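You operate a simulated robot arm through the tools that you are given. There is no shell and no other tool.

You run a simulated robot arm. Do the job below in one go: nothing can be reset, and whatever is moved stays where it is left.

## Task
Put things in order on the grey desk. At the end: the blue glue stick stands where the red tin stood; the grey steel weight is in the brown box; the teal mist bottle (marked "TEAL") from the grey desk stands where the grey steel weight stood; the red tin stands where the teal mist bottle stood; whatever was shut is shut again. Leave all else as you found it, and nothing knocked over.
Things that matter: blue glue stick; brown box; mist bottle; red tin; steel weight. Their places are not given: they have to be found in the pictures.

It is judged by the outcome, as a careful person would: the job done as asked, and still so three seconds after it is handed in. It fails if anything else is knocked over, pushed out of place, dropped, spilled or broken.

## Robot
A 7-joint arm with a two-finger parallel gripper, fixed in place. Base frame: the origin is at the foot of the arm, x ahead of it, y to its left, z up; the work surface is at about z = 0. Units: cm, degrees, N and s.
With the tool pointing down near the work surface it reaches from about 24 to 62 cm from the base axis. Its first joint turns from -66.0 to 66.0 degrees. Payload 2.6 kg.
The tool frame sits at the grasp point between the pads (the TCP): z along the fingers, y along the line on which they close. The tips reach 3 cm beyond it. The gripper opens to 9.4 cm. The fingers are 2.8 cm wide and 1 cm thick; the gripper's body (5 by 9.6 cm) begins 5.5 cm behind the TCP.
Orientation is that of the tool frame in the base frame, as [roll, pitch, yaw] about the fixed x, y, z axes, in that order (R = Rz(yaw) Ry(pitch) Rx(roll)). With the fingers straight down and closing along the base's y, the tool's x points along the base's -x, its y along +y and its z along -z.

## Interface
- The arm moves only by the tool arm_command. Its argument "deltas" is a list of rows, each a list of 3 entries, a list of its own where there are three numbers: the opening, from 0 (shut) to 1 (fully open), then the shift along the tool's x, y, z in units of 20 mm (1.0 is 20 mm), then the turn, a rotation vector about the tool's x, y, z in units of 4 degrees (1.0 is 4 degrees). In form: [[jaw, [x, y, z], [wx, wy, wz]], ...]. A call has 1 to 20 rows; each row shifts and turns the commanded pose from where the row before left it, along the tool's axes as they then stand. A call with a number of a shift or a turn outside -1 to 1 is refused whole. Rows are played at 5 a second. More than 5 cm and 8.6 degrees between two rows, or a gripper value outside its range, and nothing of the call is played. A pose out of reach is approached as far as the arm can. The call stops where the force on the tool passes 40 N (or 10 N more than at its start, if that is more) or the arm is blocked; 0.2 s more then pass. The fingers move at their own pace (about 7.2 cm/s each) and stop on an object; they squeeze with about 27 N. The grip force told is the motor's: it shows also when the fingers shut on nothing. Time passes only in rows, and 0.2 s behind the last, so rows that do not move let the fingers close. It gives the time, the measured TCP pose, the force on the tool (base axes), the opening and the grip force at its end, in the units of the frame above (readings bear some noise), with the torque about the TCP (base axes, N m) and any sound that the robot's microphone picked up.
- Cameras (640 x 400 px; columns grow to the right, rows downward): "scene" is fixed at [2.64, 43.26, 55.1]; the picture's right is [-0.81, -0.58, 0.00], its down [-0.40, 0.56, -0.72] and it looks along [0.42, -0.59, -0.69] (base axes); focal length 311 px, centre (320, 200). "wrist" rides on the gripper at [7.6, 1.4, -10.3] in the tool frame; the picture's right is [-0.18, 0.98, 0.00], its down [-0.75, -0.14, -0.64] and it looks along [-0.63, -0.12, 0.77] (tool axes); focal length 243 px, centre (320, 200).
- capture(camera): a new picture of that camera. It takes no simulated time.
- pixel_to_xyz(camera, pixels): for up to 12 pixels [column, row] of the newest picture of that camera ("zoom" is the newest enlarged one), the place [x, y, z] in the base frame of the surface seen there, good to about 0.2 cm. It takes no simulated time.
- inspect(camera, box): a new picture of the part [left, top, right, bottom] of that camera's present view, enlarged. It takes no simulated time.
- close_job(): hands the job in; it is judged then, once.

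Unless the task says otherwise, let go and move clear before handing in.

The tools are called by a JSON object that holds its "method" and its "body". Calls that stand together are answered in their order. arm_command: Moves the arm, as the interface text tells. Its arguments: {"type":"object","properties":{"deltas":{"type":"array","items":{"type":"array"}}},"required":["deltas"]} The other tools are called the same way: capture (camera) takes a picture; pixel_to_xyz (camera, pixels) gives the place of the surface under pixels of a picture; inspect (camera, box) takes an enlarged picture of a part of a camera's view; close_job () hands the job in.

At the start:

```text
t: 0.0
position: [36.25, 23.59, 31.92]
tcp_rot: [180.0, -0.1, -179.9]
force: [0.0, 0.8, 0.7]
moment: [-0.01, -0.03, -0.03]
width: 9.38
gripper_force: 0.1
```

scene: 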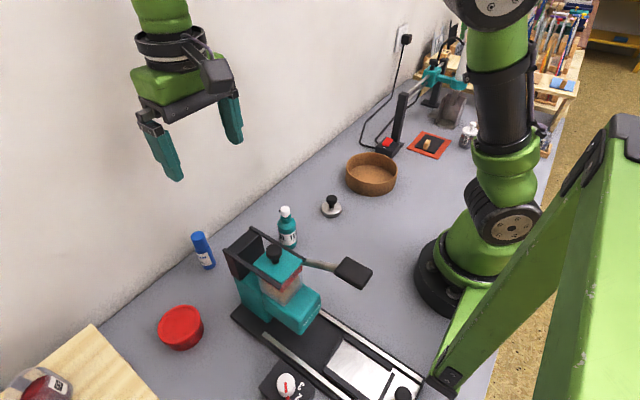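
wrist: 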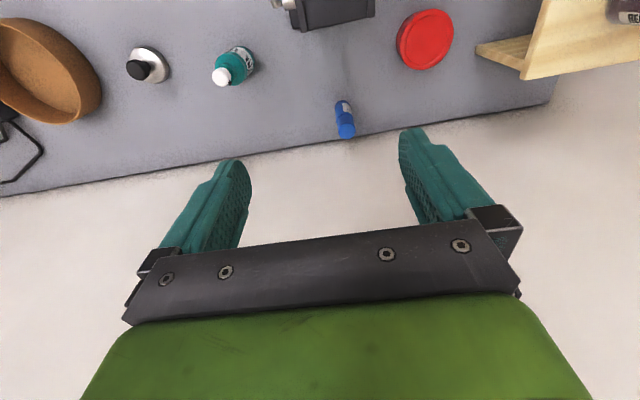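

The scene picture shows the blue glue stick near (203,250), red tin near (181,327), teal bottle near (287,228), a knobbed weight near (332,206) and a round brown container near (371,173). I'll take enlarged views to check these before moving.

{"method": "inspect", "body": {"camera": "scene", "box": [260, 130, 420, 260]}}

{"method": "inspect", "body": {"camera": "scene", "box": [140, 220, 340, 360]}}

{"method": "inspect", "body": {"camera": "scene", "box": [360, 0, 640, 180]}}

{"method": "pixel_to_xyz", "body": {"camera": "scene", "pixels": [[199, 236], [206, 268], [181, 320], [182, 345], [286, 210], [289, 245], [332, 198], [332, 214], [371, 185], [371, 155], [348, 170], [396, 170]]}}

```text
3.08 times, centred on (340, 195) of scene
```

zoom: 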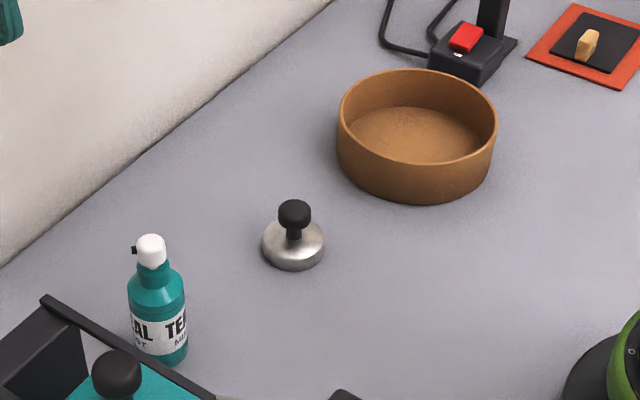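

```text
2.86 times, centred on (240, 290) of scene
```

zoom: 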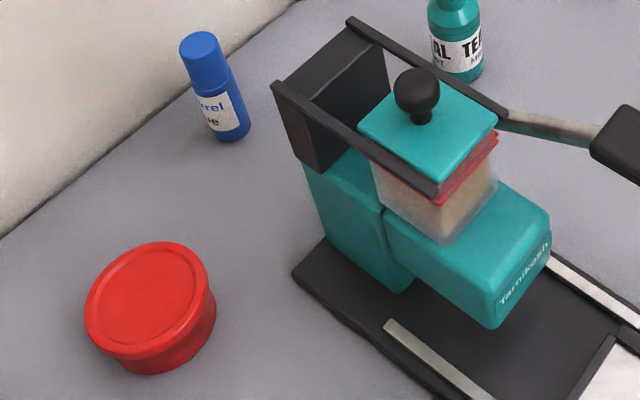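

```text
2.22 times, centred on (500, 90) of scene
```

zoom: 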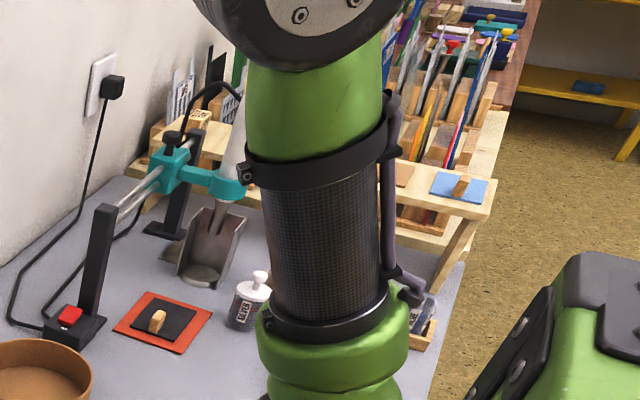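

```text
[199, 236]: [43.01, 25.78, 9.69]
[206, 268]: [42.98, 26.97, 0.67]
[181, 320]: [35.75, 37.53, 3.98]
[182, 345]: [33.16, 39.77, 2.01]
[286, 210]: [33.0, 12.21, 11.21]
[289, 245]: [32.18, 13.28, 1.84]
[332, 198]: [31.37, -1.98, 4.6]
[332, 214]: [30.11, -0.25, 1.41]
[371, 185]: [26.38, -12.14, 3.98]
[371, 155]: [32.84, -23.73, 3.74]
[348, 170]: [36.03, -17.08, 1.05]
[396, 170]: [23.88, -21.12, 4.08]
```

The enlarged pictures show an open round brown tub, a knobbed steel weight, a bottle marked "TEAL", an upright glue stick and a round red tin. Next I'll measure them from the wrist camera for a second angle.

{"method": "inspect", "body": {"camera": "wrist", "box": [0, 0, 280, 175]}}

{"method": "pixel_to_xyz", "body": {"camera": "wrist", "pixels": [[345, 130], [343, 105], [425, 38], [400, 45], [452, 35], [425, 12], [222, 76], [240, 60], [138, 70], [150, 58], [168, 66], [148, 48]]}}

{"method": "inspect", "body": {"camera": "wrist", "box": [260, 0, 540, 175]}}

```text
2.29 times, centred on (140, 88) of wrist
```

zoom: 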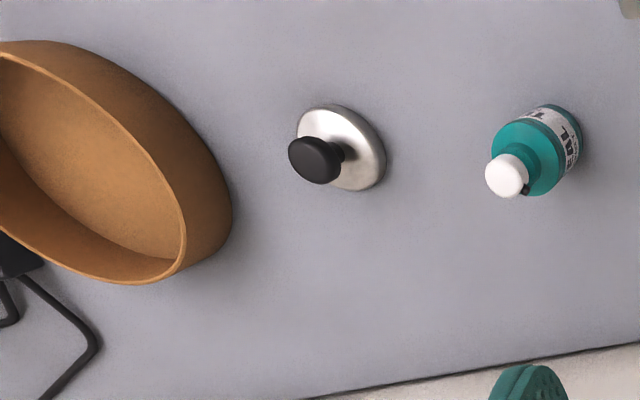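

```text
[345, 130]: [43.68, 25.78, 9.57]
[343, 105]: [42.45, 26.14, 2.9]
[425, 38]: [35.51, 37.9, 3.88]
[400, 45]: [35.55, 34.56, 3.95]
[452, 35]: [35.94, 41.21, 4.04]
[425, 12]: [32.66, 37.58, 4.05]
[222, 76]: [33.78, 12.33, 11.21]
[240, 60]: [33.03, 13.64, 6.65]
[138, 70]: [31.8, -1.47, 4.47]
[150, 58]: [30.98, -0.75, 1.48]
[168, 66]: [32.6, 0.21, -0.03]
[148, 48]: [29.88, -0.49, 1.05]
```

```text
2.29 times, centred on (400, 88) of wrist
```

zoom: 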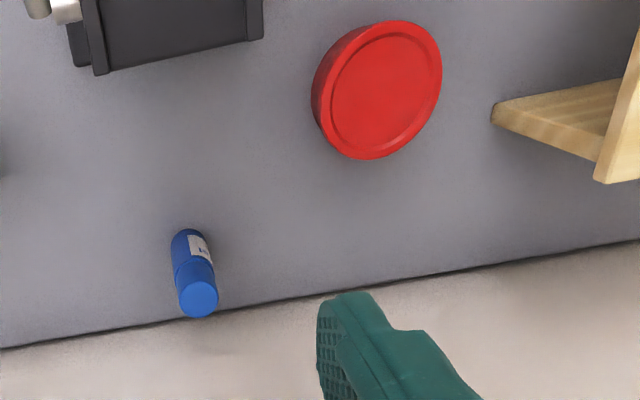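

Measured so far: glue stick around (43,26), tin around (35.7,37.9) with top at z=4, bottle around (33,12.5) about 11 cm tall, weight around (31,-1.3). I now measure the wall line and the teal machine so I can route around them.

{"method": "pixel_to_xyz", "body": {"camera": "scene", "pixels": [[275, 250], [355, 272], [228, 250], [254, 230], [300, 262], [250, 300], [236, 316], [320, 300], [95, 330], [150, 280], [230, 215], [330, 130]]}}

{"method": "pixel_to_xyz", "body": {"camera": "wrist", "pixels": [[345, 138], [345, 132], [300, 146], [300, 160], [250, 154], [400, 128], [480, 115], [480, 50], [530, 60], [300, 25], [370, 15], [100, 170]]}}

{"method": "inspect", "body": {"camera": "scene", "box": [0, 300, 240, 400]}}

```text
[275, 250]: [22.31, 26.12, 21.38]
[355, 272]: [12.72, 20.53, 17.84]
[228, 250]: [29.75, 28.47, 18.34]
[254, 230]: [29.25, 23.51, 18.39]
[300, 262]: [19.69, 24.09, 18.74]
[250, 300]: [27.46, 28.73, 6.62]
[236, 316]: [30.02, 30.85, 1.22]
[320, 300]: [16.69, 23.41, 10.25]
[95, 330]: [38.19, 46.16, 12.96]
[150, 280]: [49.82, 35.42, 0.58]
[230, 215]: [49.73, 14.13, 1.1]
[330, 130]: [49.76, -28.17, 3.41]
```

```text
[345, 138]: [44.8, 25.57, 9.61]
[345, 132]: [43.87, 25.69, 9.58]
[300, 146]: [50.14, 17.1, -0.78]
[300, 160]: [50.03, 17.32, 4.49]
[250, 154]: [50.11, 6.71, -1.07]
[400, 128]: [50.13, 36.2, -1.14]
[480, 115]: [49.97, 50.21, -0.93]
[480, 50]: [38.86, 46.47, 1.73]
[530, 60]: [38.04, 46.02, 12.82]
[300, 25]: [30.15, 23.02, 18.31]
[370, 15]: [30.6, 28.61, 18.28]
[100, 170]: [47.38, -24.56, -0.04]
```

```text
2.67 times, centred on (120, 350) of scene
```

zoom: 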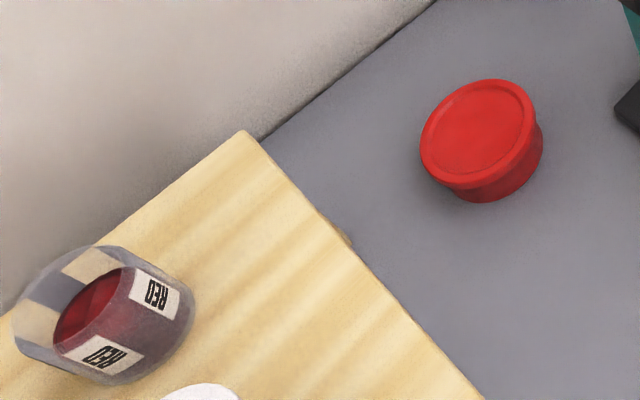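

The wall is at x=50, the machine's frame reaches x≈30.6, y≈23–29, z≈18–21, and the shelf edge starts at y≈46. There is room for all moves, so I go over to the weight for a close look, staying high.

{"method": "arm_command", "body": {"deltas": [[1, [0.19, -0.95, 0], [0, 0, 0]], [1, [0.19, -0.95, 0], [0, 0, 0]], [1, [0.19, -0.95, 0], [0, 0, 0]], [1, [0.19, -0.95, 0], [0, 0, 0]], [1, [0.19, -0.95, 0], [0, 0, 0]], [1, [0.19, -0.95, 0], [0, 0, 0]], [1, [0.19, -0.95, 0], [0, 0, 0]], [1, [0.19, -0.95, 0], [0, 0, 0]], [1, [0.19, -0.95, 0], [0, 0, 0]], [1, [0.19, -0.95, 0], [0, 0, 0]], [1, [0.19, -0.95, 0], [0, 0, 0]], [1, [0.19, -0.95, 0], [0, 0, 0]], [1, [0.19, -0.95, 0], [0, 0, 0]], [1, [0, 0, 1], [0, 0, 0]], [1, [0, 0, 1], [0, 0, 0]], [1, [0, 0, 1], [0, 0, 0]], [1, [0, 0, 1], [0, 0, 0]], [1, [0, 0, 1], [0, 0, 0]], [1, [0, 0, 0], [0, 0, 0]]]}}

{"method": "capture", "body": {"camera": "wrist"}}

{"method": "capture", "body": {"camera": "scene"}}

```text
t: 4.0
position: [31.38, -1.13, 21.81]
tcp_rot: [-180.0, 0.0, -179.9]
force: [0.2, -0.3, 0.7]
moment: [0.0, 0.03, 0.01]
width: 9.39
gripper_force: 0.1
```

```text
taken
```

wrist: 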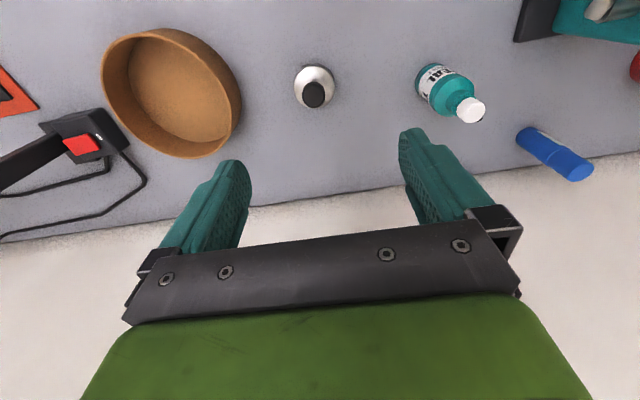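

```text
taken
```

scene: 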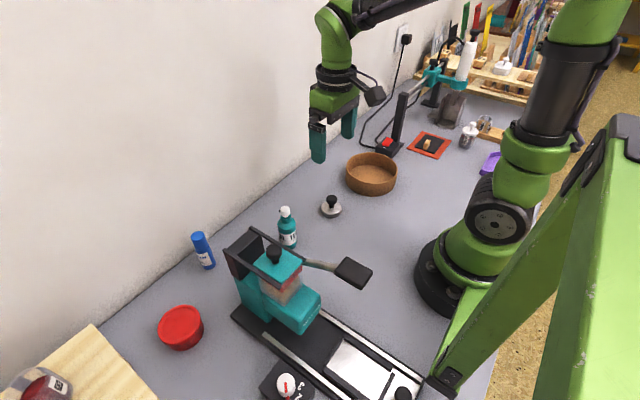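

The weight now shows at (314,86), the empty open tub at (172,95) and the bottle at (450,93) in the wrist view. I'll measure these more precisely.

{"method": "inspect", "body": {"camera": "wrist", "box": [60, 10, 380, 210]}}

{"method": "pixel_to_xyz", "body": {"camera": "wrist", "pixels": [[313, 95], [303, 95], [324, 95], [313, 84], [313, 104], [295, 83], [332, 83], [314, 67], [300, 75], [328, 75], [340, 86], [288, 86]]}}

{"method": "pixel_to_xyz", "body": {"camera": "wrist", "pixels": [[175, 95], [160, 70], [195, 125], [150, 110], [105, 55], [160, 31], [238, 95], [225, 125], [190, 155], [125, 110], [215, 60], [238, 115]]}}

```text
2.00 times, centred on (220, 110) of wrist
```

zoom: 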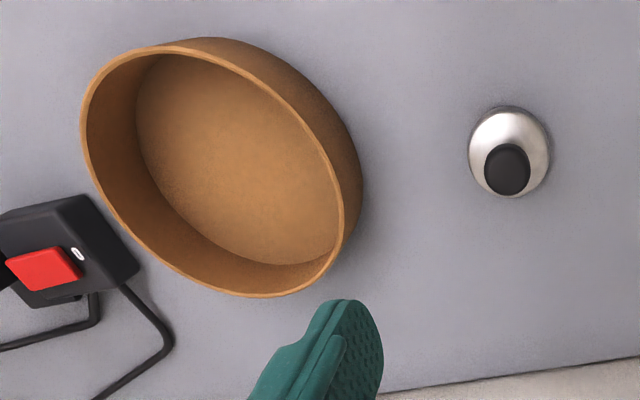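

```text
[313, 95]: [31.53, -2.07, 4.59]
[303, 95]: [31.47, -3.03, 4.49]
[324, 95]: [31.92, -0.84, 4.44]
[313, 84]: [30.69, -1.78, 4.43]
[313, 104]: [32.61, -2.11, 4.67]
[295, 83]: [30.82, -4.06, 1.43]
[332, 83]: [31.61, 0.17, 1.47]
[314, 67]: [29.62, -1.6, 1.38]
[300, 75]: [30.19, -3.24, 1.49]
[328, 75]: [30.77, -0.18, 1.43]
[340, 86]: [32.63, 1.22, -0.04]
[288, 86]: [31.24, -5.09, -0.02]
```

```text
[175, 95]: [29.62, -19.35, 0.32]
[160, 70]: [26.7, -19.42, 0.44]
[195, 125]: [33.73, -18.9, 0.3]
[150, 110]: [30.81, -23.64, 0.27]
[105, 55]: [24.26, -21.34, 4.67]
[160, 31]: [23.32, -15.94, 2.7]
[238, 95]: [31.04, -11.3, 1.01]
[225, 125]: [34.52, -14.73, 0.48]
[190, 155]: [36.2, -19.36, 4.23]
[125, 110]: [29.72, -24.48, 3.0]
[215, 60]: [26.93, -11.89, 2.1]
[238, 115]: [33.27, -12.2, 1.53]
```

The weight's knob is centred about (31.6,-1.95) with top at z≈4.6 and disc top at z≈1.45. The tub is centred about (29.7,-18), floor z≈0.35, rim z≈4.2. I'll line up over the knob and come down to z≈8 before checking.

{"method": "arm_command", "body": {"deltas": [[1, [-0.11, -0.41, 0], [0, 0, 0]], [1, [0, 0, 0.9], [0, 0, 0]], [1, [0, 0, 1], [0, 0, 0]], [1, [0, 0, 1], [0, 0, 0]], [1, [0, 0, 1], [0, 0, 0]], [1, [0, 0, 1], [0, 0, 0]], [1, [0, 0, 1], [0, 0, 0]], [1, [0, 0, 1], [0, 0, 0]], [1, [0, 0, 0], [0, 0, 0]]]}}

{"method": "capture", "body": {"camera": "wrist"}}

{"method": "inspect", "body": {"camera": "scene", "box": [260, 100, 420, 260]}}

```text
t: 6.0
position: [31.52, -1.99, 8.08]
tcp_rot: [180.0, 0.0, 179.9]
force: [0.6, -0.3, 0.6]
moment: [0.02, 0.04, 0.0]
width: 9.38
gripper_force: 0.0
```

```text
taken
```

wrist: 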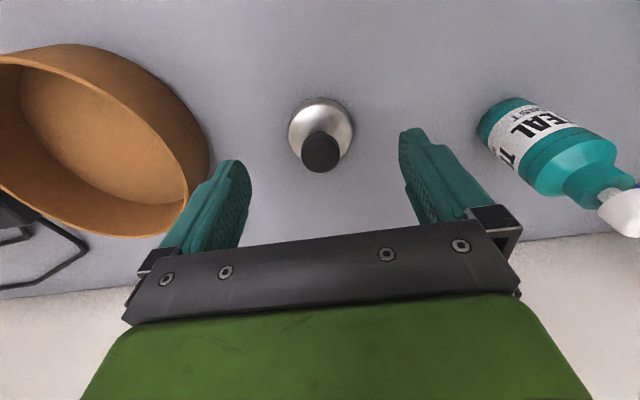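

```text
2.50 times, centred on (340, 180) of scene
```

zoom: 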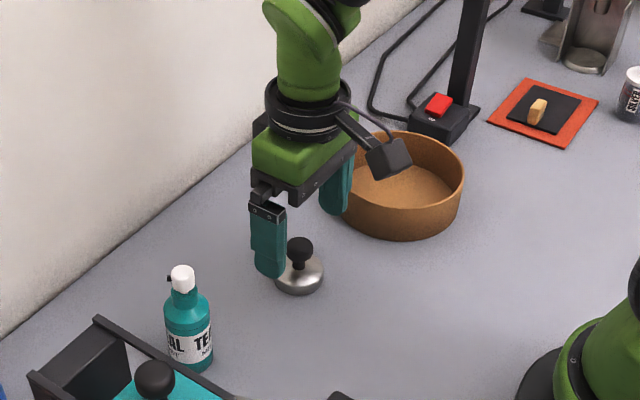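

The knob sits at (320,152) midway between the fingers, matching the tool axis. I'll verify its place once more with measured points.

{"method": "pixel_to_xyz", "body": {"camera": "wrist", "pixels": [[320, 152], [304, 152], [337, 152], [320, 138], [320, 168], [290, 130], [351, 130], [320, 100], [320, 120]]}}

```text
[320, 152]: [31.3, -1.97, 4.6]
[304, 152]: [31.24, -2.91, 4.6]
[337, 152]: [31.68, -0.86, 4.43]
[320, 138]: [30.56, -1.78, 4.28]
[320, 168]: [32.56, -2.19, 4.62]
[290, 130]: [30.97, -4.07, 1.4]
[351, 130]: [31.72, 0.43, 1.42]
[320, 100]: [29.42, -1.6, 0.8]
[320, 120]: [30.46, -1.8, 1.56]
```

The knob centre is (31.6,-1.9), so alignment holds. I lower to z≈5 and close on the knob.

{"method": "arm_command", "body": {"deltas": [[1, [-0.03, 0.03, 0.8], [0, 0, 0]], [1, [0, 0, 0.74], [0, 0, 0]], [1, [0, 0, 0], [0, 0, 0]], [0, [0, 0, 0], [0, 0, 0]], [0, [0, 0, 0], [0, 0, 0]], [0, [0, 0, 0], [0, 0, 0]], [0, [0, 0, 0], [0, 0, 0]], [0, [0, 0, 0], [0, 0, 0]]]}}

{"method": "capture", "body": {"camera": "wrist"}}

{"method": "inspect", "body": {"camera": "scene", "box": [260, 100, 420, 260]}}

```text
t: 7.8
position: [31.67, -1.91, 5.03]
tcp_rot: [-179.9, 0.0, -180.0]
force: [0.4, 1.1, 0.0]
moment: [-0.01, 0.02, -0.01]
width: 2.53
gripper_force: 27.4
```

```text
taken
```

wrist: 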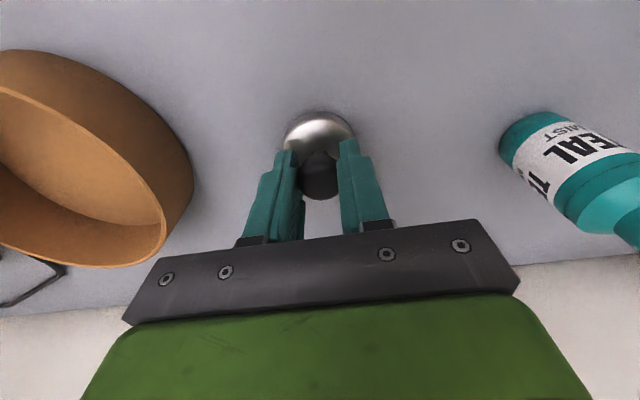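

```text
2.50 times, centred on (340, 180) of scene
```

zoom: 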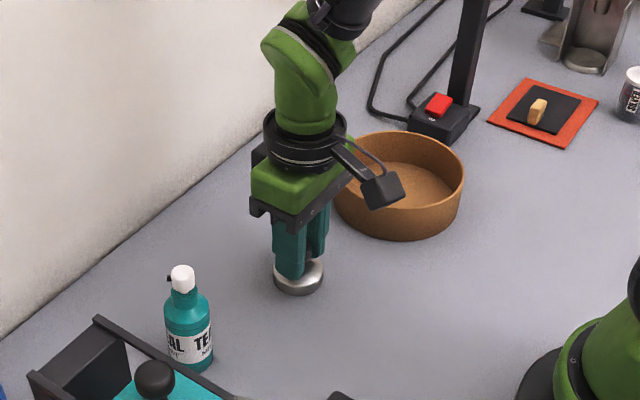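

The fingers hold the knob at 2.53 cm width with 27 N. I lift gently and check that the weight comes along.

{"method": "arm_command", "body": {"deltas": [[0, [0, 0, -0.3], [0, 0, 0]], [0, [0, 0, -0.6], [0, 0, 0]], [0, [0, 0, -0.8], [0, 0, 0]], [0, [0, 0, -0.8], [0, 0, 0]], [0, [0, 0, -0.8], [0, 0, 0]], [0, [0, 0, -0.8], [0, 0, 0]], [0, [0, 0, 0], [0, 0, 0]]]}}

{"method": "capture", "body": {"camera": "wrist"}}

{"method": "inspect", "body": {"camera": "scene", "box": [260, 100, 420, 260]}}

```text
t: 9.4
position: [31.58, -2.03, 13.21]
tcp_rot: [-180.0, 0.0, 180.0]
force: [0.2, 0.6, -2.7]
moment: [0.01, 0.0, -0.01]
width: 2.48
gripper_force: 27.2
```

```text
taken
```

wrist: 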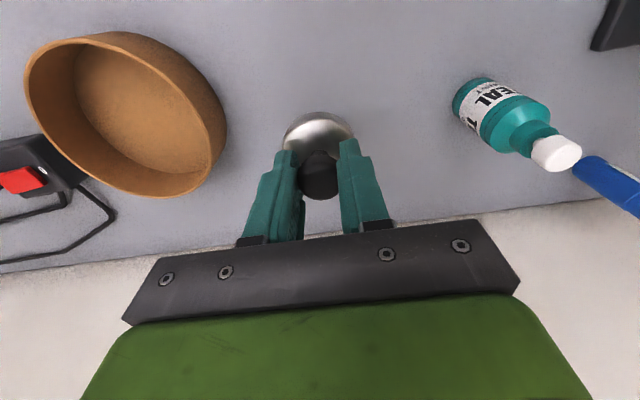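

```text
2.50 times, centred on (340, 180) of scene
```

zoom: 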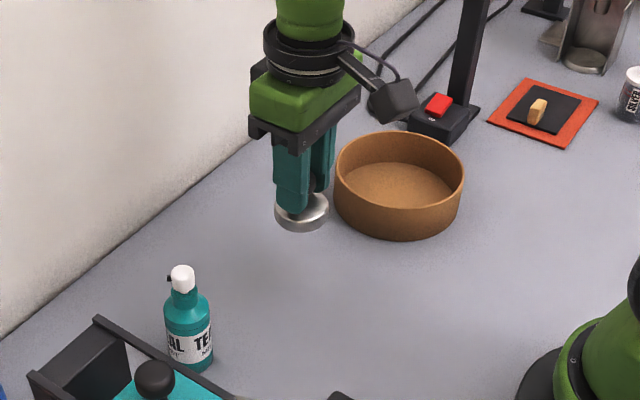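

The weight is lifted and steady, about 0.33 kg. Before crossing to the tub I check how close the stand post by the red switch is.

{"method": "pixel_to_xyz", "body": {"camera": "scene", "pixels": [[400, 120], [398, 140], [404, 98], [388, 143], [375, 150], [371, 155], [373, 186], [397, 166], [346, 166], [372, 172]]}}

{"method": "pixel_to_xyz", "body": {"camera": "wrist", "pixels": [[30, 60], [120, 33], [222, 110], [195, 192], [120, 180], [150, 110], [60, 165]]}}

```text
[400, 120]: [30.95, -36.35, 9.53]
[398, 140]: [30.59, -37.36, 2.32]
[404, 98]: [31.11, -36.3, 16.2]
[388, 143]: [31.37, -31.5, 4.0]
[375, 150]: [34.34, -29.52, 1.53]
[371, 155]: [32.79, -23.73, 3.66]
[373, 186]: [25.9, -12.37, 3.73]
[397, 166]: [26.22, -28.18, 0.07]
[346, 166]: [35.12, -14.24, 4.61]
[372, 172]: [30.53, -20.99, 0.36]
```

```text
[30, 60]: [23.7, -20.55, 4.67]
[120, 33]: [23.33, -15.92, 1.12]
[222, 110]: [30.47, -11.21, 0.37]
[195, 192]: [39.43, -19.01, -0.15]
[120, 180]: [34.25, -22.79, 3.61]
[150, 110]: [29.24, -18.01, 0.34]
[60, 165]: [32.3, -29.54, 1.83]
```

The post stands at y≈-36, well clear of the tub at about (29.6,-18). I carry the weight over the tub now.

{"method": "arm_command", "body": {"deltas": [[0, [0.05, -0.5, 0], [0, 0, 0]], [0, [0.1, -0.9, 0], [0, 0, 0]], [0, [0.12, -0.9, 0], [0, 0, 0]], [0, [0.12, -0.9, 0], [0, 0, 0]], [0, [0.12, -0.9, 0], [0, 0, 0]], [0, [0.12, -0.9, 0], [0, 0, 0]], [0, [0.12, -0.9, 0], [0, 0, 0]], [0, [0.12, -0.9, 0], [0, 0, 0]], [0, [0.12, -0.7, 0], [0, 0, 0]], [0, [0.12, -0.5, 0], [0, 0, 0]], [0, [0, 0, 0], [0, 0, 0]]]}}

{"method": "capture", "body": {"camera": "wrist"}}

{"method": "inspect", "body": {"camera": "scene", "box": [280, 80, 440, 220]}}

```text
t: 11.8
position: [29.34, -17.89, 13.28]
tcp_rot: [-180.0, 0.0, -180.0]
force: [-0.5, 0.4, -3.5]
moment: [0.01, -0.01, 0.0]
width: 2.5
gripper_force: 27.2
```

```text
taken
```

wrist: 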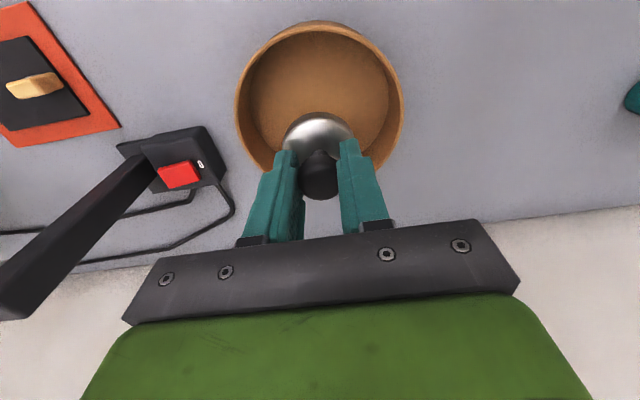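

```text
2.86 times, centred on (360, 150) of scene
```

zoom: 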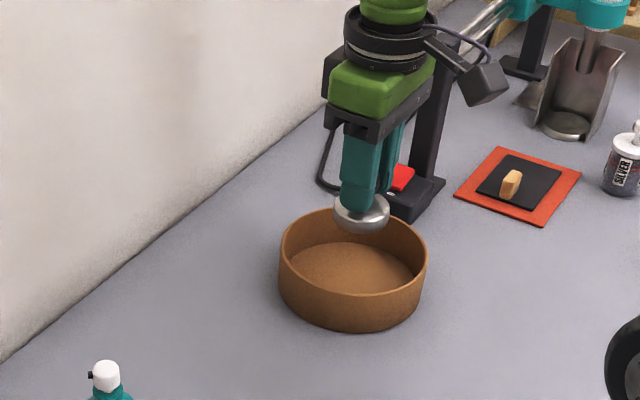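

The weight is centred above the tub at (29.3,-17.9). Its base should touch the tub floor at TCP z≈5.4, so I descend to about 5.6, then in small steps.

{"method": "arm_command", "body": {"deltas": [[0, [0, 0, 0.5], [0, 0, 0]], [0, [0, 0, 0.8], [0, 0, 0]], [0, [0, 0, 0.8], [0, 0, 0]], [0, [0, 0, 0.8], [0, 0, 0]], [0, [0, 0, 0.6], [0, 0, 0]], [0, [0, 0, 0.3], [0, 0, 0]], [0, [0, 0, 0.04], [0, 0, 0]], [0, [0, 0, 0.04], [0, 0, 0]], [0, [0, 0, 0.03], [0, 0, 0]], [0, [0, 0, 0], [0, 0, 0]]]}}

{"method": "inspect", "body": {"camera": "scene", "box": [280, 80, 440, 220]}}

```text
t: 14.0
position: [29.46, -17.99, 5.48]
tcp_rot: [-180.0, 0.0, -180.0]
force: [-1.2, 0.4, 3.2]
moment: [0.02, 0.07, 0.0]
width: 2.49
gripper_force: 26.8
```

```text
2.86 times, centred on (360, 150) of scene
```

zoom: 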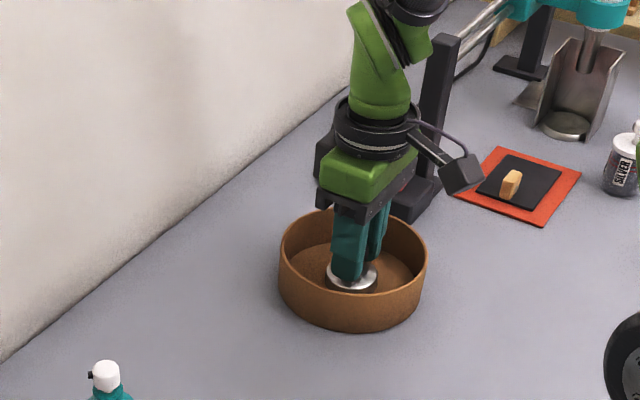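

The force turned from -3 to +3.2 N at z=5.48, so the weight rests on the tub floor. I open halfway (staying inside the rim) and rise.

{"method": "arm_command", "body": {"deltas": [[0.5, [0, 0, 0], [0, 0, 0]], [0.5, [0, 0, 0], [0, 0, 0]], [0.5, [0, 0, 0], [0, 0, 0]], [0.5, [0, 0, -0.5], [0, 0, 0]], [0.5, [0, 0, -1], [0, 0, 0]], [0.5, [0, 0, -1], [0, 0, 0]], [0.5, [0, 0, -1], [0, 0, 0]], [0.5, [0, 0, -1], [0, 0, 0]], [0.5, [0, 0, -1], [0, 0, 0]], [0.5, [0, 0, -1], [0, 0, 0]], [0.5, [0, 0, -1], [0, 0, 0]], [0.5, [0, 0, 0], [0, 0, 0]]]}}

{"method": "capture", "body": {"camera": "wrist"}}

{"method": "inspect", "body": {"camera": "scene", "box": [280, 80, 440, 220]}}

```text
t: 16.6
position: [29.38, -17.79, 20.43]
tcp_rot: [179.9, 0.0, -179.9]
force: [0.1, -0.6, -1.2]
moment: [0.01, 0.02, -0.01]
width: 4.72
gripper_force: 0.2
```

```text
taken
```

wrist: 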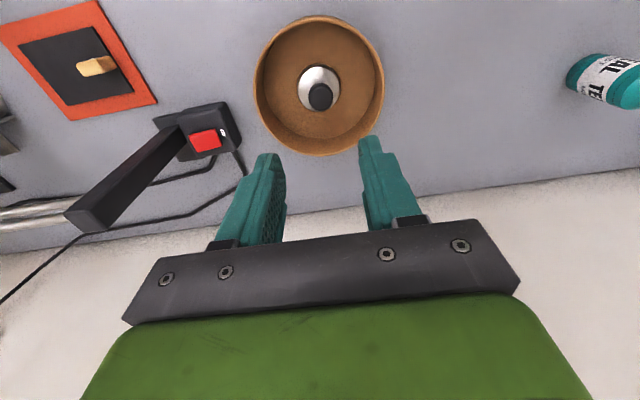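

```text
2.86 times, centred on (360, 150) of scene
```

zoom: 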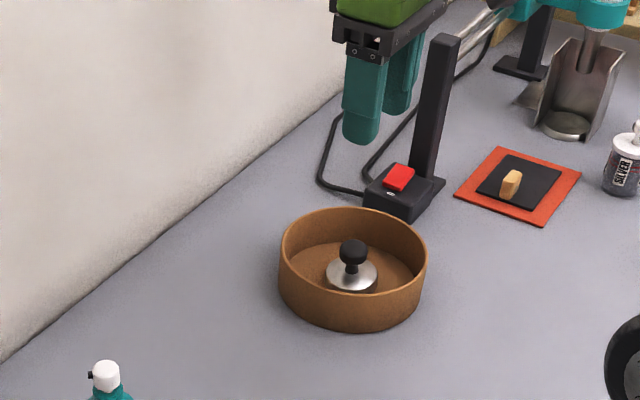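

The weight stands upright in the tub, and the tub itself has not moved. Next I move above the teal bottle to measure it closely.

{"method": "arm_command", "body": {"deltas": [[1, [-0.1, 0.9, 0], [0, 0, 0]], [1, [-0.1, 0.9, 0], [0, 0, 0]], [1, [-0.1, 0.9, 0], [0, 0, 0]], [1, [-0.1, 0.9, 0], [0, 0, 0]], [1, [-0.1, 0.9, 0], [0, 0, 0]], [1, [-0.1, 0.9, 0], [0, 0, 0]], [1, [-0.1, 0.9, 0], [0, 0, 0]], [1, [-0.1, 0.9, 0], [0, 0, 0]], [1, [-0.1, 0.9, 0], [0, 0, 0]], [1, [-0.1, 0.9, 0], [0, 0, 0]], [1, [-0.1, 0.9, 0], [0, 0, 0]], [1, [-0.1, 0.9, 0], [0, 0, 0]], [1, [-0.1, 0.9, 0], [0, 0, 0]], [1, [-0.1, 0.9, 0], [0, 0, 0]], [1, [-0.1, 0.9, 0], [0, 0, 0]], [1, [-0.1, 0.9, 0], [0, 0, 0]], [1, [-0.1, 0.8, 0], [0, 0, 0]], [1, [0, 0, 0], [0, 0, 0]]]}}

{"method": "capture", "body": {"camera": "wrist"}}

{"method": "inspect", "body": {"camera": "scene", "box": [220, 120, 380, 260]}}

```text
t: 20.4
position: [32.76, 12.59, 20.35]
tcp_rot: [180.0, 0.0, 180.0]
force: [0.1, 0.4, 1.1]
moment: [0.03, 0.01, 0.0]
width: 9.41
gripper_force: 0.1
```

```text
taken
```

wrist: 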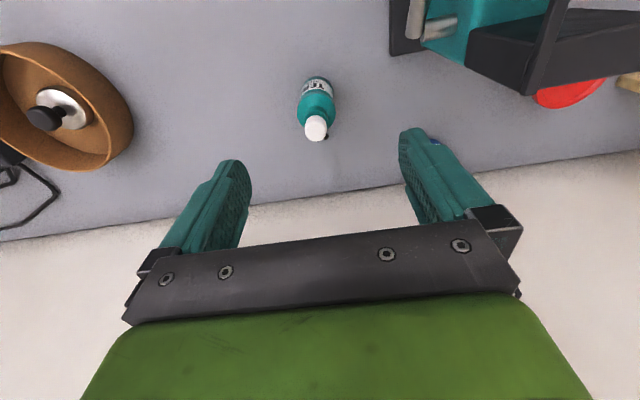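

```text
2.86 times, centred on (300, 190) of scene
```

zoom: 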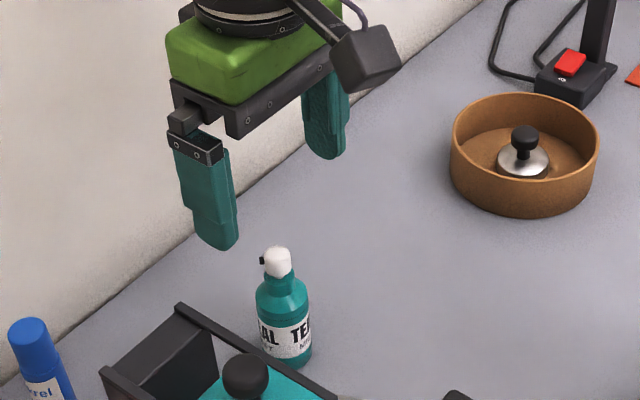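

{"method": "inspect", "body": {"camera": "wrist", "box": [260, 60, 380, 160]}}

{"method": "pixel_to_xyz", "body": {"camera": "wrist", "pixels": [[317, 127], [307, 127], [327, 124], [317, 117], [317, 138], [300, 105], [334, 103], [316, 82], [303, 88], [331, 86], [316, 108], [325, 138]]}}

{"method": "pixel_to_xyz", "body": {"camera": "scene", "pixels": [[286, 209], [287, 222], [289, 230], [289, 240], [279, 232], [297, 232], [281, 245], [297, 243], [289, 248], [292, 210], [281, 211]]}}

```text
4.00 times, centred on (320, 110) of wrist
```

zoom: 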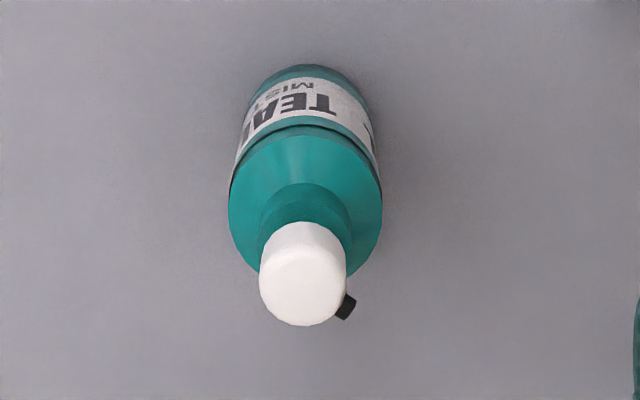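

```text
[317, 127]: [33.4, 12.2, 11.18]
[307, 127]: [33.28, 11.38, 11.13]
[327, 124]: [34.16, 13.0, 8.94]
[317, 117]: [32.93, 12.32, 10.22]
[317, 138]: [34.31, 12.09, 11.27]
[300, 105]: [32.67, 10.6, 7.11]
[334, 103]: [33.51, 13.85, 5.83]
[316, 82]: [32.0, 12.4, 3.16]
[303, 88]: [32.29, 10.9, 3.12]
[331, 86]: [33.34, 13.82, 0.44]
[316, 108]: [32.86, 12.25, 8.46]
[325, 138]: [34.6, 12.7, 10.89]
```

```text
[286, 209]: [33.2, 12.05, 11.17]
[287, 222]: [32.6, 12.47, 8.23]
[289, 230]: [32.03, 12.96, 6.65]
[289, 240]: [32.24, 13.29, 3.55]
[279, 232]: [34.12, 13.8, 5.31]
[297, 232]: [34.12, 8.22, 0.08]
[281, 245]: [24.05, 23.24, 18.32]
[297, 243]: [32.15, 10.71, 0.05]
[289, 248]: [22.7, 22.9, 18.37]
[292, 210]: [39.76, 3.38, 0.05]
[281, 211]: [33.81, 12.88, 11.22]
```

The bottle's axis is about (33.5,12.2), body radius ≈1.65, cap top z≈11.2, shoulder around z≈7.5. I align and descend to z≈13 first, then check centring.

{"method": "arm_command", "body": {"deltas": [[1, [-0.37, -0.2, 0], [0, 0, 0]], [1, [0, 0, 0.7], [0, 0, 0]], [1, [0, 0, 1], [0, 0, 0]], [1, [0, 0, 1], [0, 0, 0]], [1, [0, 0, 1], [0, 0, 0]], [1, [0, 0, 0], [0, 0, 0]]]}}

{"method": "capture", "body": {"camera": "wrist"}}

{"method": "inspect", "body": {"camera": "scene", "box": [220, 120, 380, 260]}}

```text
t: 21.8
position: [33.54, 12.13, 13.12]
tcp_rot: [-180.0, 0.0, -180.0]
force: [-0.1, 0.0, -0.1]
moment: [0.0, 0.01, 0.01]
width: 9.38
gripper_force: 0.1
```

```text
taken
```

wrist: 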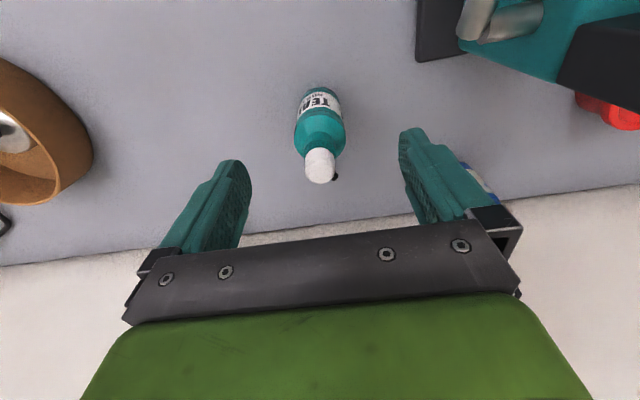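

```text
2.86 times, centred on (300, 190) of scene
```

zoom: 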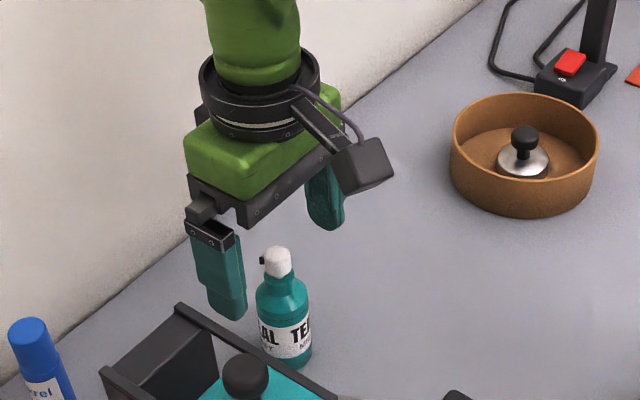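

The bottle's cap is at column 320, midway between the fingers. One more measure of it here.

{"method": "pixel_to_xyz", "body": {"camera": "wrist", "pixels": [[320, 165], [308, 165], [332, 162], [320, 152], [320, 178], [296, 132], [344, 130], [319, 100], [300, 105], [341, 100]]}}

```text
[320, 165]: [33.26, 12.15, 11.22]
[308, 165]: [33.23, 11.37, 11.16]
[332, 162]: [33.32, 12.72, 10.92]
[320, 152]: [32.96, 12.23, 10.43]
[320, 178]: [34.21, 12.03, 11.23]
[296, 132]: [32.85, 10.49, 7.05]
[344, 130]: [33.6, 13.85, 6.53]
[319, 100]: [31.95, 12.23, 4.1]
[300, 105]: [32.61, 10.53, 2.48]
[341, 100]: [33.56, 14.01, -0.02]
```

Axis confirmed at about (33.6,12.2). I lower to z≈6.7 so the palm stays above the cap, then close on the body.

{"method": "arm_command", "body": {"deltas": [[1, [-0.03, 0.03, 0.8], [0, 0, 0]], [1, [0, 0, 0.8], [0, 0, 0]], [1, [0, 0, 0.8], [0, 0, 0]], [1, [0, 0, 0.5], [0, 0, 0]], [1, [0, 0, 0.3], [0, 0, 0]], [1, [0, 0, 0], [0, 0, 0]], [0, [0, 0, 0], [0, 0, 0]], [0, [0, 0, 0], [0, 0, 0]], [0, [0, 0, 0], [0, 0, 0]], [0, [0, 0, 0], [0, 0, 0]], [0, [0, 0, 0], [0, 0, 0]]]}}

{"method": "capture", "body": {"camera": "wrist"}}

{"method": "inspect", "body": {"camera": "scene", "box": [220, 120, 380, 260]}}

```text
t: 24.2
position: [33.57, 12.03, 6.67]
tcp_rot: [-179.9, 0.0, -180.0]
force: [-0.3, 0.5, -1.0]
moment: [-0.01, -0.02, 0.01]
width: 3.77
gripper_force: 27.0
```

```text
taken
```

wrist: 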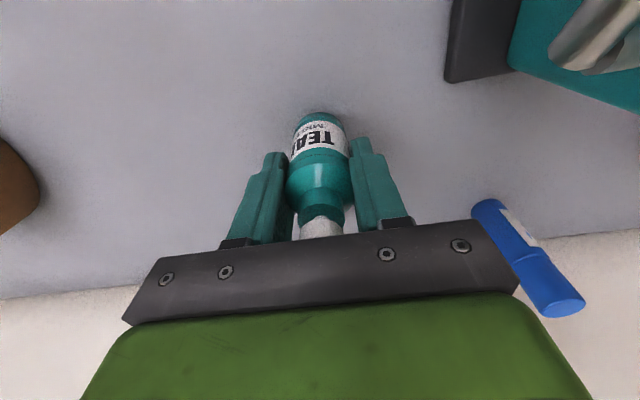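

```text
2.86 times, centred on (300, 190) of scene
```

zoom: 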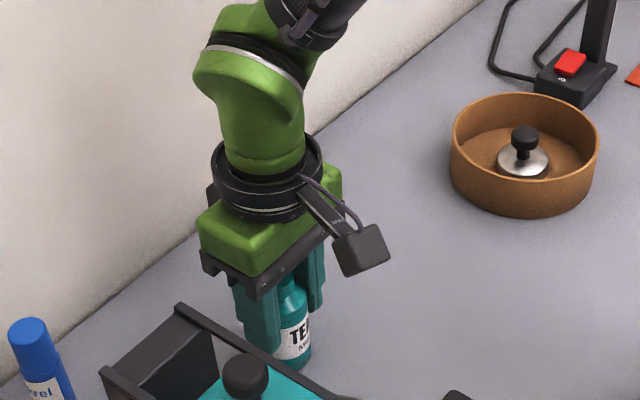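

The fingers hold the bottle at 3.77 cm width. I lift it straight up and check.

{"method": "arm_command", "body": {"deltas": [[0, [0, 0, -0.3], [0, 0, 0]], [0, [0, 0, -0.6], [0, 0, 0]], [0, [0, 0, -0.8], [0, 0, 0]], [0, [0, 0, -0.8], [0, 0, 0]], [0, [0, 0, 0], [0, 0, 0]]]}}

{"method": "capture", "body": {"camera": "wrist"}}

{"method": "inspect", "body": {"camera": "scene", "box": [220, 120, 380, 260]}}

```text
t: 25.4
position: [33.71, 12.04, 11.65]
tcp_rot: [-180.0, 0.0, 180.0]
force: [-0.8, 0.2, -0.5]
moment: [0.04, -0.01, -0.01]
width: 3.73
gripper_force: 26.8
```

```text
taken
```

wrist: 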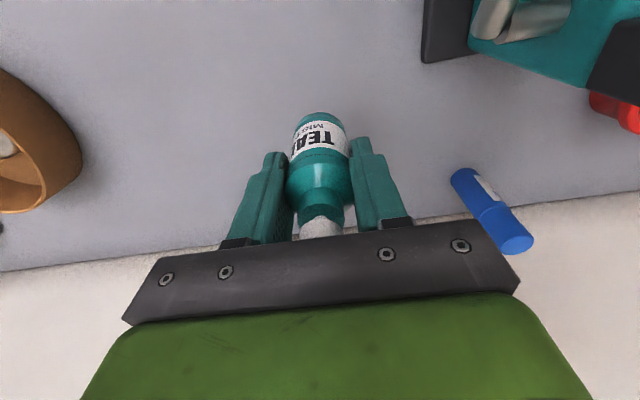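

```text
2.86 times, centred on (300, 190) of scene
```

zoom: 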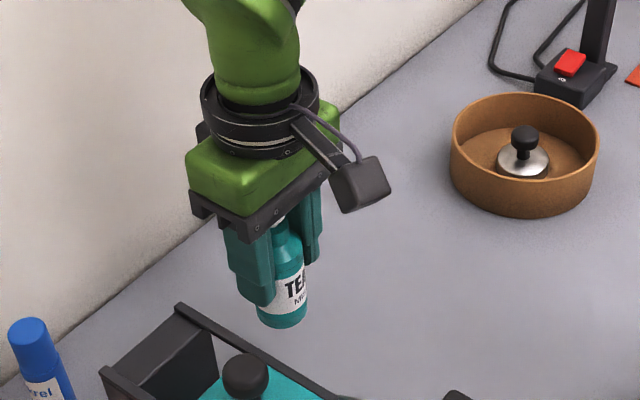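

The bottle hangs upright in the fingers. I carry it to where the weight stood, (31.6,-1.9).

{"method": "arm_command", "body": {"deltas": [[0, [0.12, -0.5, 0], [0, 0, 0]], [0, [0.13, -0.9, 0], [0, 0, 0]], [0, [0.13, -1, 0], [0, 0, 0]], [0, [0.13, -1, 0], [0, 0, 0]], [0, [0.13, -1, 0], [0, 0, 0]], [0, [0.13, -1, 0], [0, 0, 0]], [0, [0.13, -0.9, 0], [0, 0, 0]], [0, [0.12, -0.68, 0], [0, 0, 0]], [0, [0, 0, 0], [0, 0, 0]], [0, [0, 0, 0], [0, 0, 0]]]}}

{"method": "inspect", "body": {"camera": "scene", "box": [260, 100, 420, 240]}}

```text
t: 27.6
position: [31.6, -1.83, 11.69]
tcp_rot: [-180.0, 0.0, -180.0]
force: [0.3, 0.2, -0.5]
moment: [0.01, 0.04, 0.02]
width: 3.74
gripper_force: 27.1
```

```text
2.86 times, centred on (340, 170) of scene
```

zoom: 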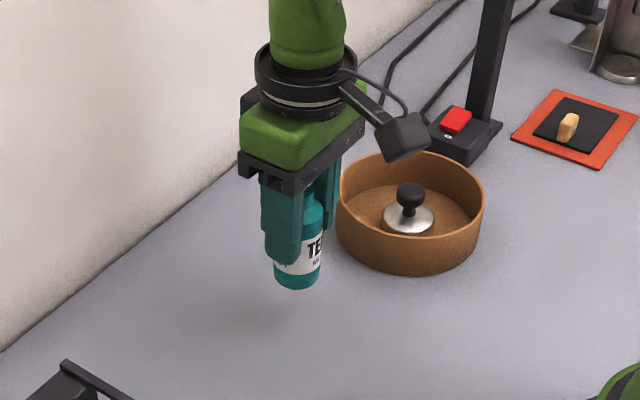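

The bottle is above the target at (31.6,-1.83). It should touch down at TCP z≈6.67, so I descend with small last steps.

{"method": "arm_command", "body": {"deltas": [[0, [0, -0.03, 0.5], [0, 0, 0]], [0, [0, 0, 0.7], [0, 0, 0]], [0, [0, 0, 0.7], [0, 0, 0]], [0, [0, 0, 0.4], [0, 0, 0]], [0, [0, 0, 0.12], [0, 0, 0]], [0, [0, 0, 0.03], [0, 0, 0]], [0, [0, 0, 0.03], [0, 0, 0]], [0, [0, 0, 0], [0, 0, 0]], [0, [0, 0, 0], [0, 0, 0]]]}}

{"method": "capture", "body": {"camera": "wrist"}}

{"method": "inspect", "body": {"camera": "scene", "box": [260, 100, 420, 240]}}

```text
t: 29.6
position: [31.71, -1.93, 6.7]
tcp_rot: [180.0, 0.0, 180.0]
force: [0.1, -0.5, -0.3]
moment: [-0.01, 0.03, -0.01]
width: 3.73
gripper_force: 26.9
```

```text
taken
```

wrist: 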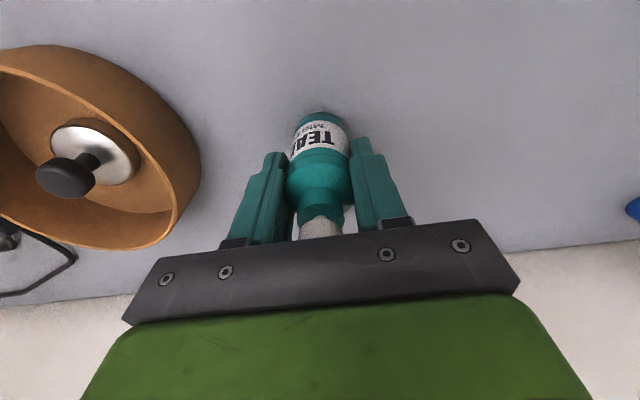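

```text
2.86 times, centred on (340, 170) of scene
```

zoom: 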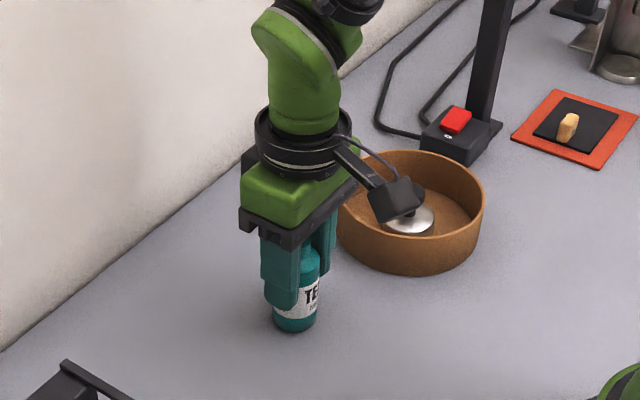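

At z=6.70 there is no clear contact force yet. I go down in 0.4 mm steps to feel the desk.

{"method": "arm_command", "body": {"deltas": [[0, [0, 0, 0.02], [0, 0, 0]], [0, [0, 0, 0.02], [0, 0, 0]], [0, [0, 0, 0], [0, 0, 0]]]}}

{"method": "pixel_to_xyz", "body": {"camera": "wrist", "pixels": [[320, 112], [320, 118], [320, 108], [320, 104]]}}

```text
t: 30.4
position: [31.61, -1.86, 6.54]
tcp_rot: [180.0, 0.1, -179.9]
force: [-2.0, 1.7, 14.1]
moment: [0.16, 0.29, 0.01]
width: 3.74
gripper_force: 27.3
```

```text
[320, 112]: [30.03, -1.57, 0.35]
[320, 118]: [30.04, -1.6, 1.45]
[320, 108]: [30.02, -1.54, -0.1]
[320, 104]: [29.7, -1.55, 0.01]
```

Contact is clear now with 14 N upward at z=6.54. I ease back by half a millimetre, then open and rise.

{"method": "arm_command", "body": {"deltas": [[0, [0, 0, -0.025], [0, 0, 0]], [0, [0, 0, 0], [0, 0, 0]], [0.6, [0, 0, 0], [0, 0, 0]], [0.6, [0, 0, 0], [0, 0, 0]], [0.9, [0, 0, 0], [0, 0, 0]], [0.9, [0, 0, -0.3], [0, 0, 0]], [0.9, [0, 0, -0.7], [0, 0, 0]], [0.9, [0, 0, -1], [0, 0, 0]], [0.9, [0, 0, -1], [0, 0, 0]], [0.9, [0, 0, -1], [0, 0, 0]], [0.9, [0, 0, -1], [0, 0, 0]], [0.9, [0, 0, -1], [0, 0, 0]], [0.9, [0, 0, -1], [0, 0, 0]], [0.9, [0, 0, 0], [0, 0, 0]]]}}

{"method": "capture", "body": {"camera": "wrist"}}

{"method": "inspect", "body": {"camera": "scene", "box": [260, 100, 420, 240]}}

```text
t: 33.4
position: [31.62, -2.08, 20.85]
tcp_rot: [180.0, 0.1, 180.0]
force: [0.1, -0.5, 0.4]
moment: [0.01, 0.01, 0.0]
width: 8.44
gripper_force: 0.1
```

```text
taken
```

wrist: 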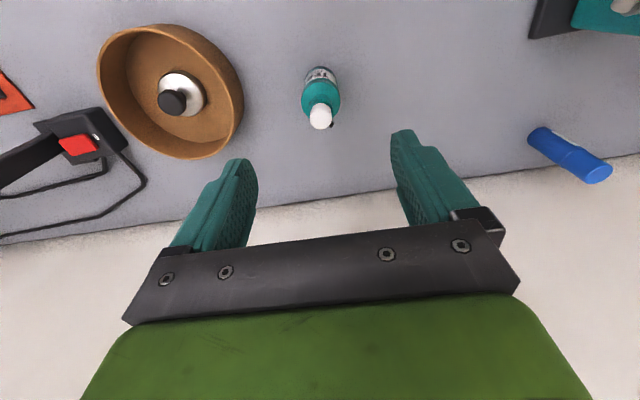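

```text
2.86 times, centred on (340, 170) of scene
```

zoom: 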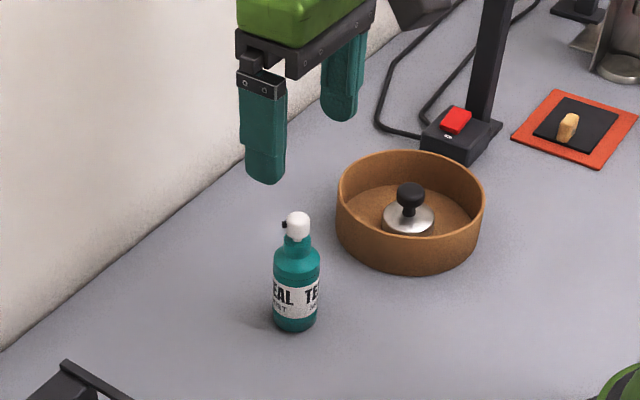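

The bottle stands upright at the weight's old place. Now I rise well above the machine and move towards the red tin.

{"method": "arm_command", "body": {"deltas": [[1, [0, 0, -1], [0, 0, 0]], [1, [0, 0, -1], [0, 0, 0]], [1, [0, 0, -1], [0, 0, 0]], [1, [0, 0, -1], [0, 0, 0]], [1, [0, 0, -1], [0, 0, 0]], [1, [0, 0, -1], [0, 0, 0]], [1, [-0.2, 1, 0], [0, 0, 0]], [1, [-0.2, 1, 0], [0, 0, 0]], [1, [-0.2, 1, 0], [0, 0, 0]], [1, [-0.2, 1, 0], [0, 0, 0]], [1, [-0.2, 1, 0], [0, 0, 0]], [1, [-0.2, 1, 0], [0, 0, 0]], [1, [-0.2, 1, 0], [0, 0, 0]], [1, [-0.2, 1, 0], [0, 0, 0]], [1, [-0.2, 1, 0], [0, 0, 0]], [1, [-0.2, 1, 0], [0, 0, 0]], [1, [0, 1, 0], [0, 0, 0]], [1, [0, 1, 0], [0, 0, 0]], [1, [0, 1, 0], [0, 0, 0]], [1, [0, 1, 0], [0, 0, 0]]]}}

{"method": "pixel_to_xyz", "body": {"camera": "scene", "pixels": [[287, 227]]}}

{"method": "capture", "body": {"camera": "scene"}}

```text
t: 37.6
position: [35.54, 26.07, 32.47]
tcp_rot: [179.9, -0.1, 179.9]
force: [0.2, -1.5, 0.5]
moment: [-0.02, 0.01, -0.01]
width: 9.37
gripper_force: 0.0
```

```text
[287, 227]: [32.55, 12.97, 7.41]
```

```text
taken
```

scene: 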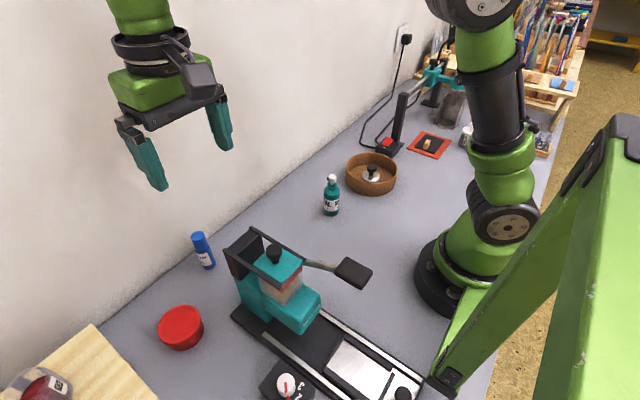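

The bottle now stands at (332,195) in the scene and the way to the tin is clear. I continue to above the tin and come down for a close look.

{"method": "arm_command", "body": {"deltas": [[1, [0, 1, 0], [0, 0, 0]], [1, [0, 1, 0], [0, 0, 0]], [1, [0, 1, 0], [0, 0, 0]], [1, [0, 1, 0], [0, 0, 0]], [1, [0, 1, 0], [0, 0, 0]], [1, [0, 0.9, 0], [0, 0, 0]], [1, [0, 0, 1], [0, 0, 0]], [1, [0, 0, 1], [0, 0, 0]], [1, [0, 0, 1], [0, 0, 0]], [1, [0, 0, 1], [0, 0, 0]], [1, [0, 0, 1], [0, 0, 0]], [1, [0, 0, 1], [0, 0, 0]], [1, [0, 0, 0], [0, 0, 0]]]}}

{"method": "capture", "body": {"camera": "wrist"}}

{"method": "capture", "body": {"camera": "scene"}}

```text
t: 40.4
position: [35.54, 37.83, 20.55]
tcp_rot: [180.0, 0.0, -180.0]
force: [1.1, 0.6, 0.0]
moment: [0.06, 0.03, -0.01]
width: 9.41
gripper_force: 0.1
```

```text
taken
```

wrist: 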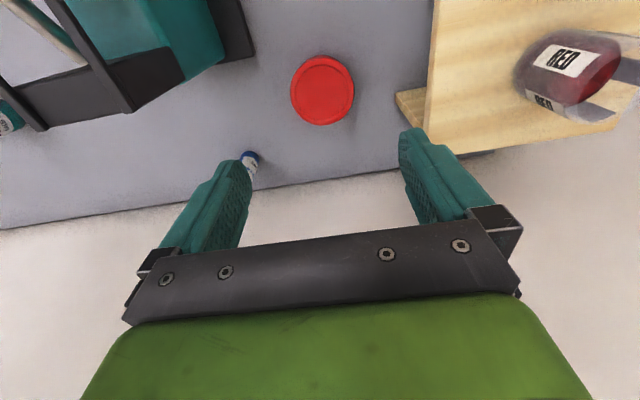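

```text
taken
```

scene: 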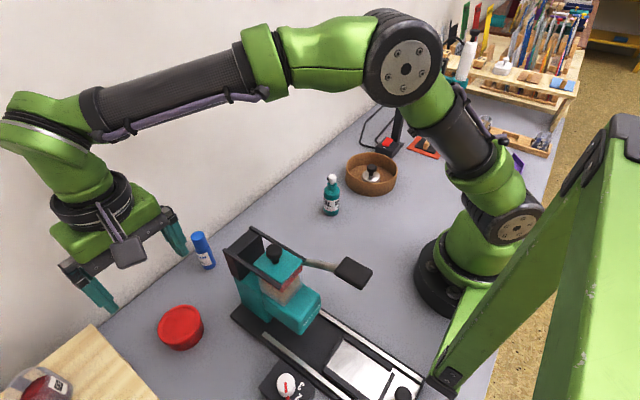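

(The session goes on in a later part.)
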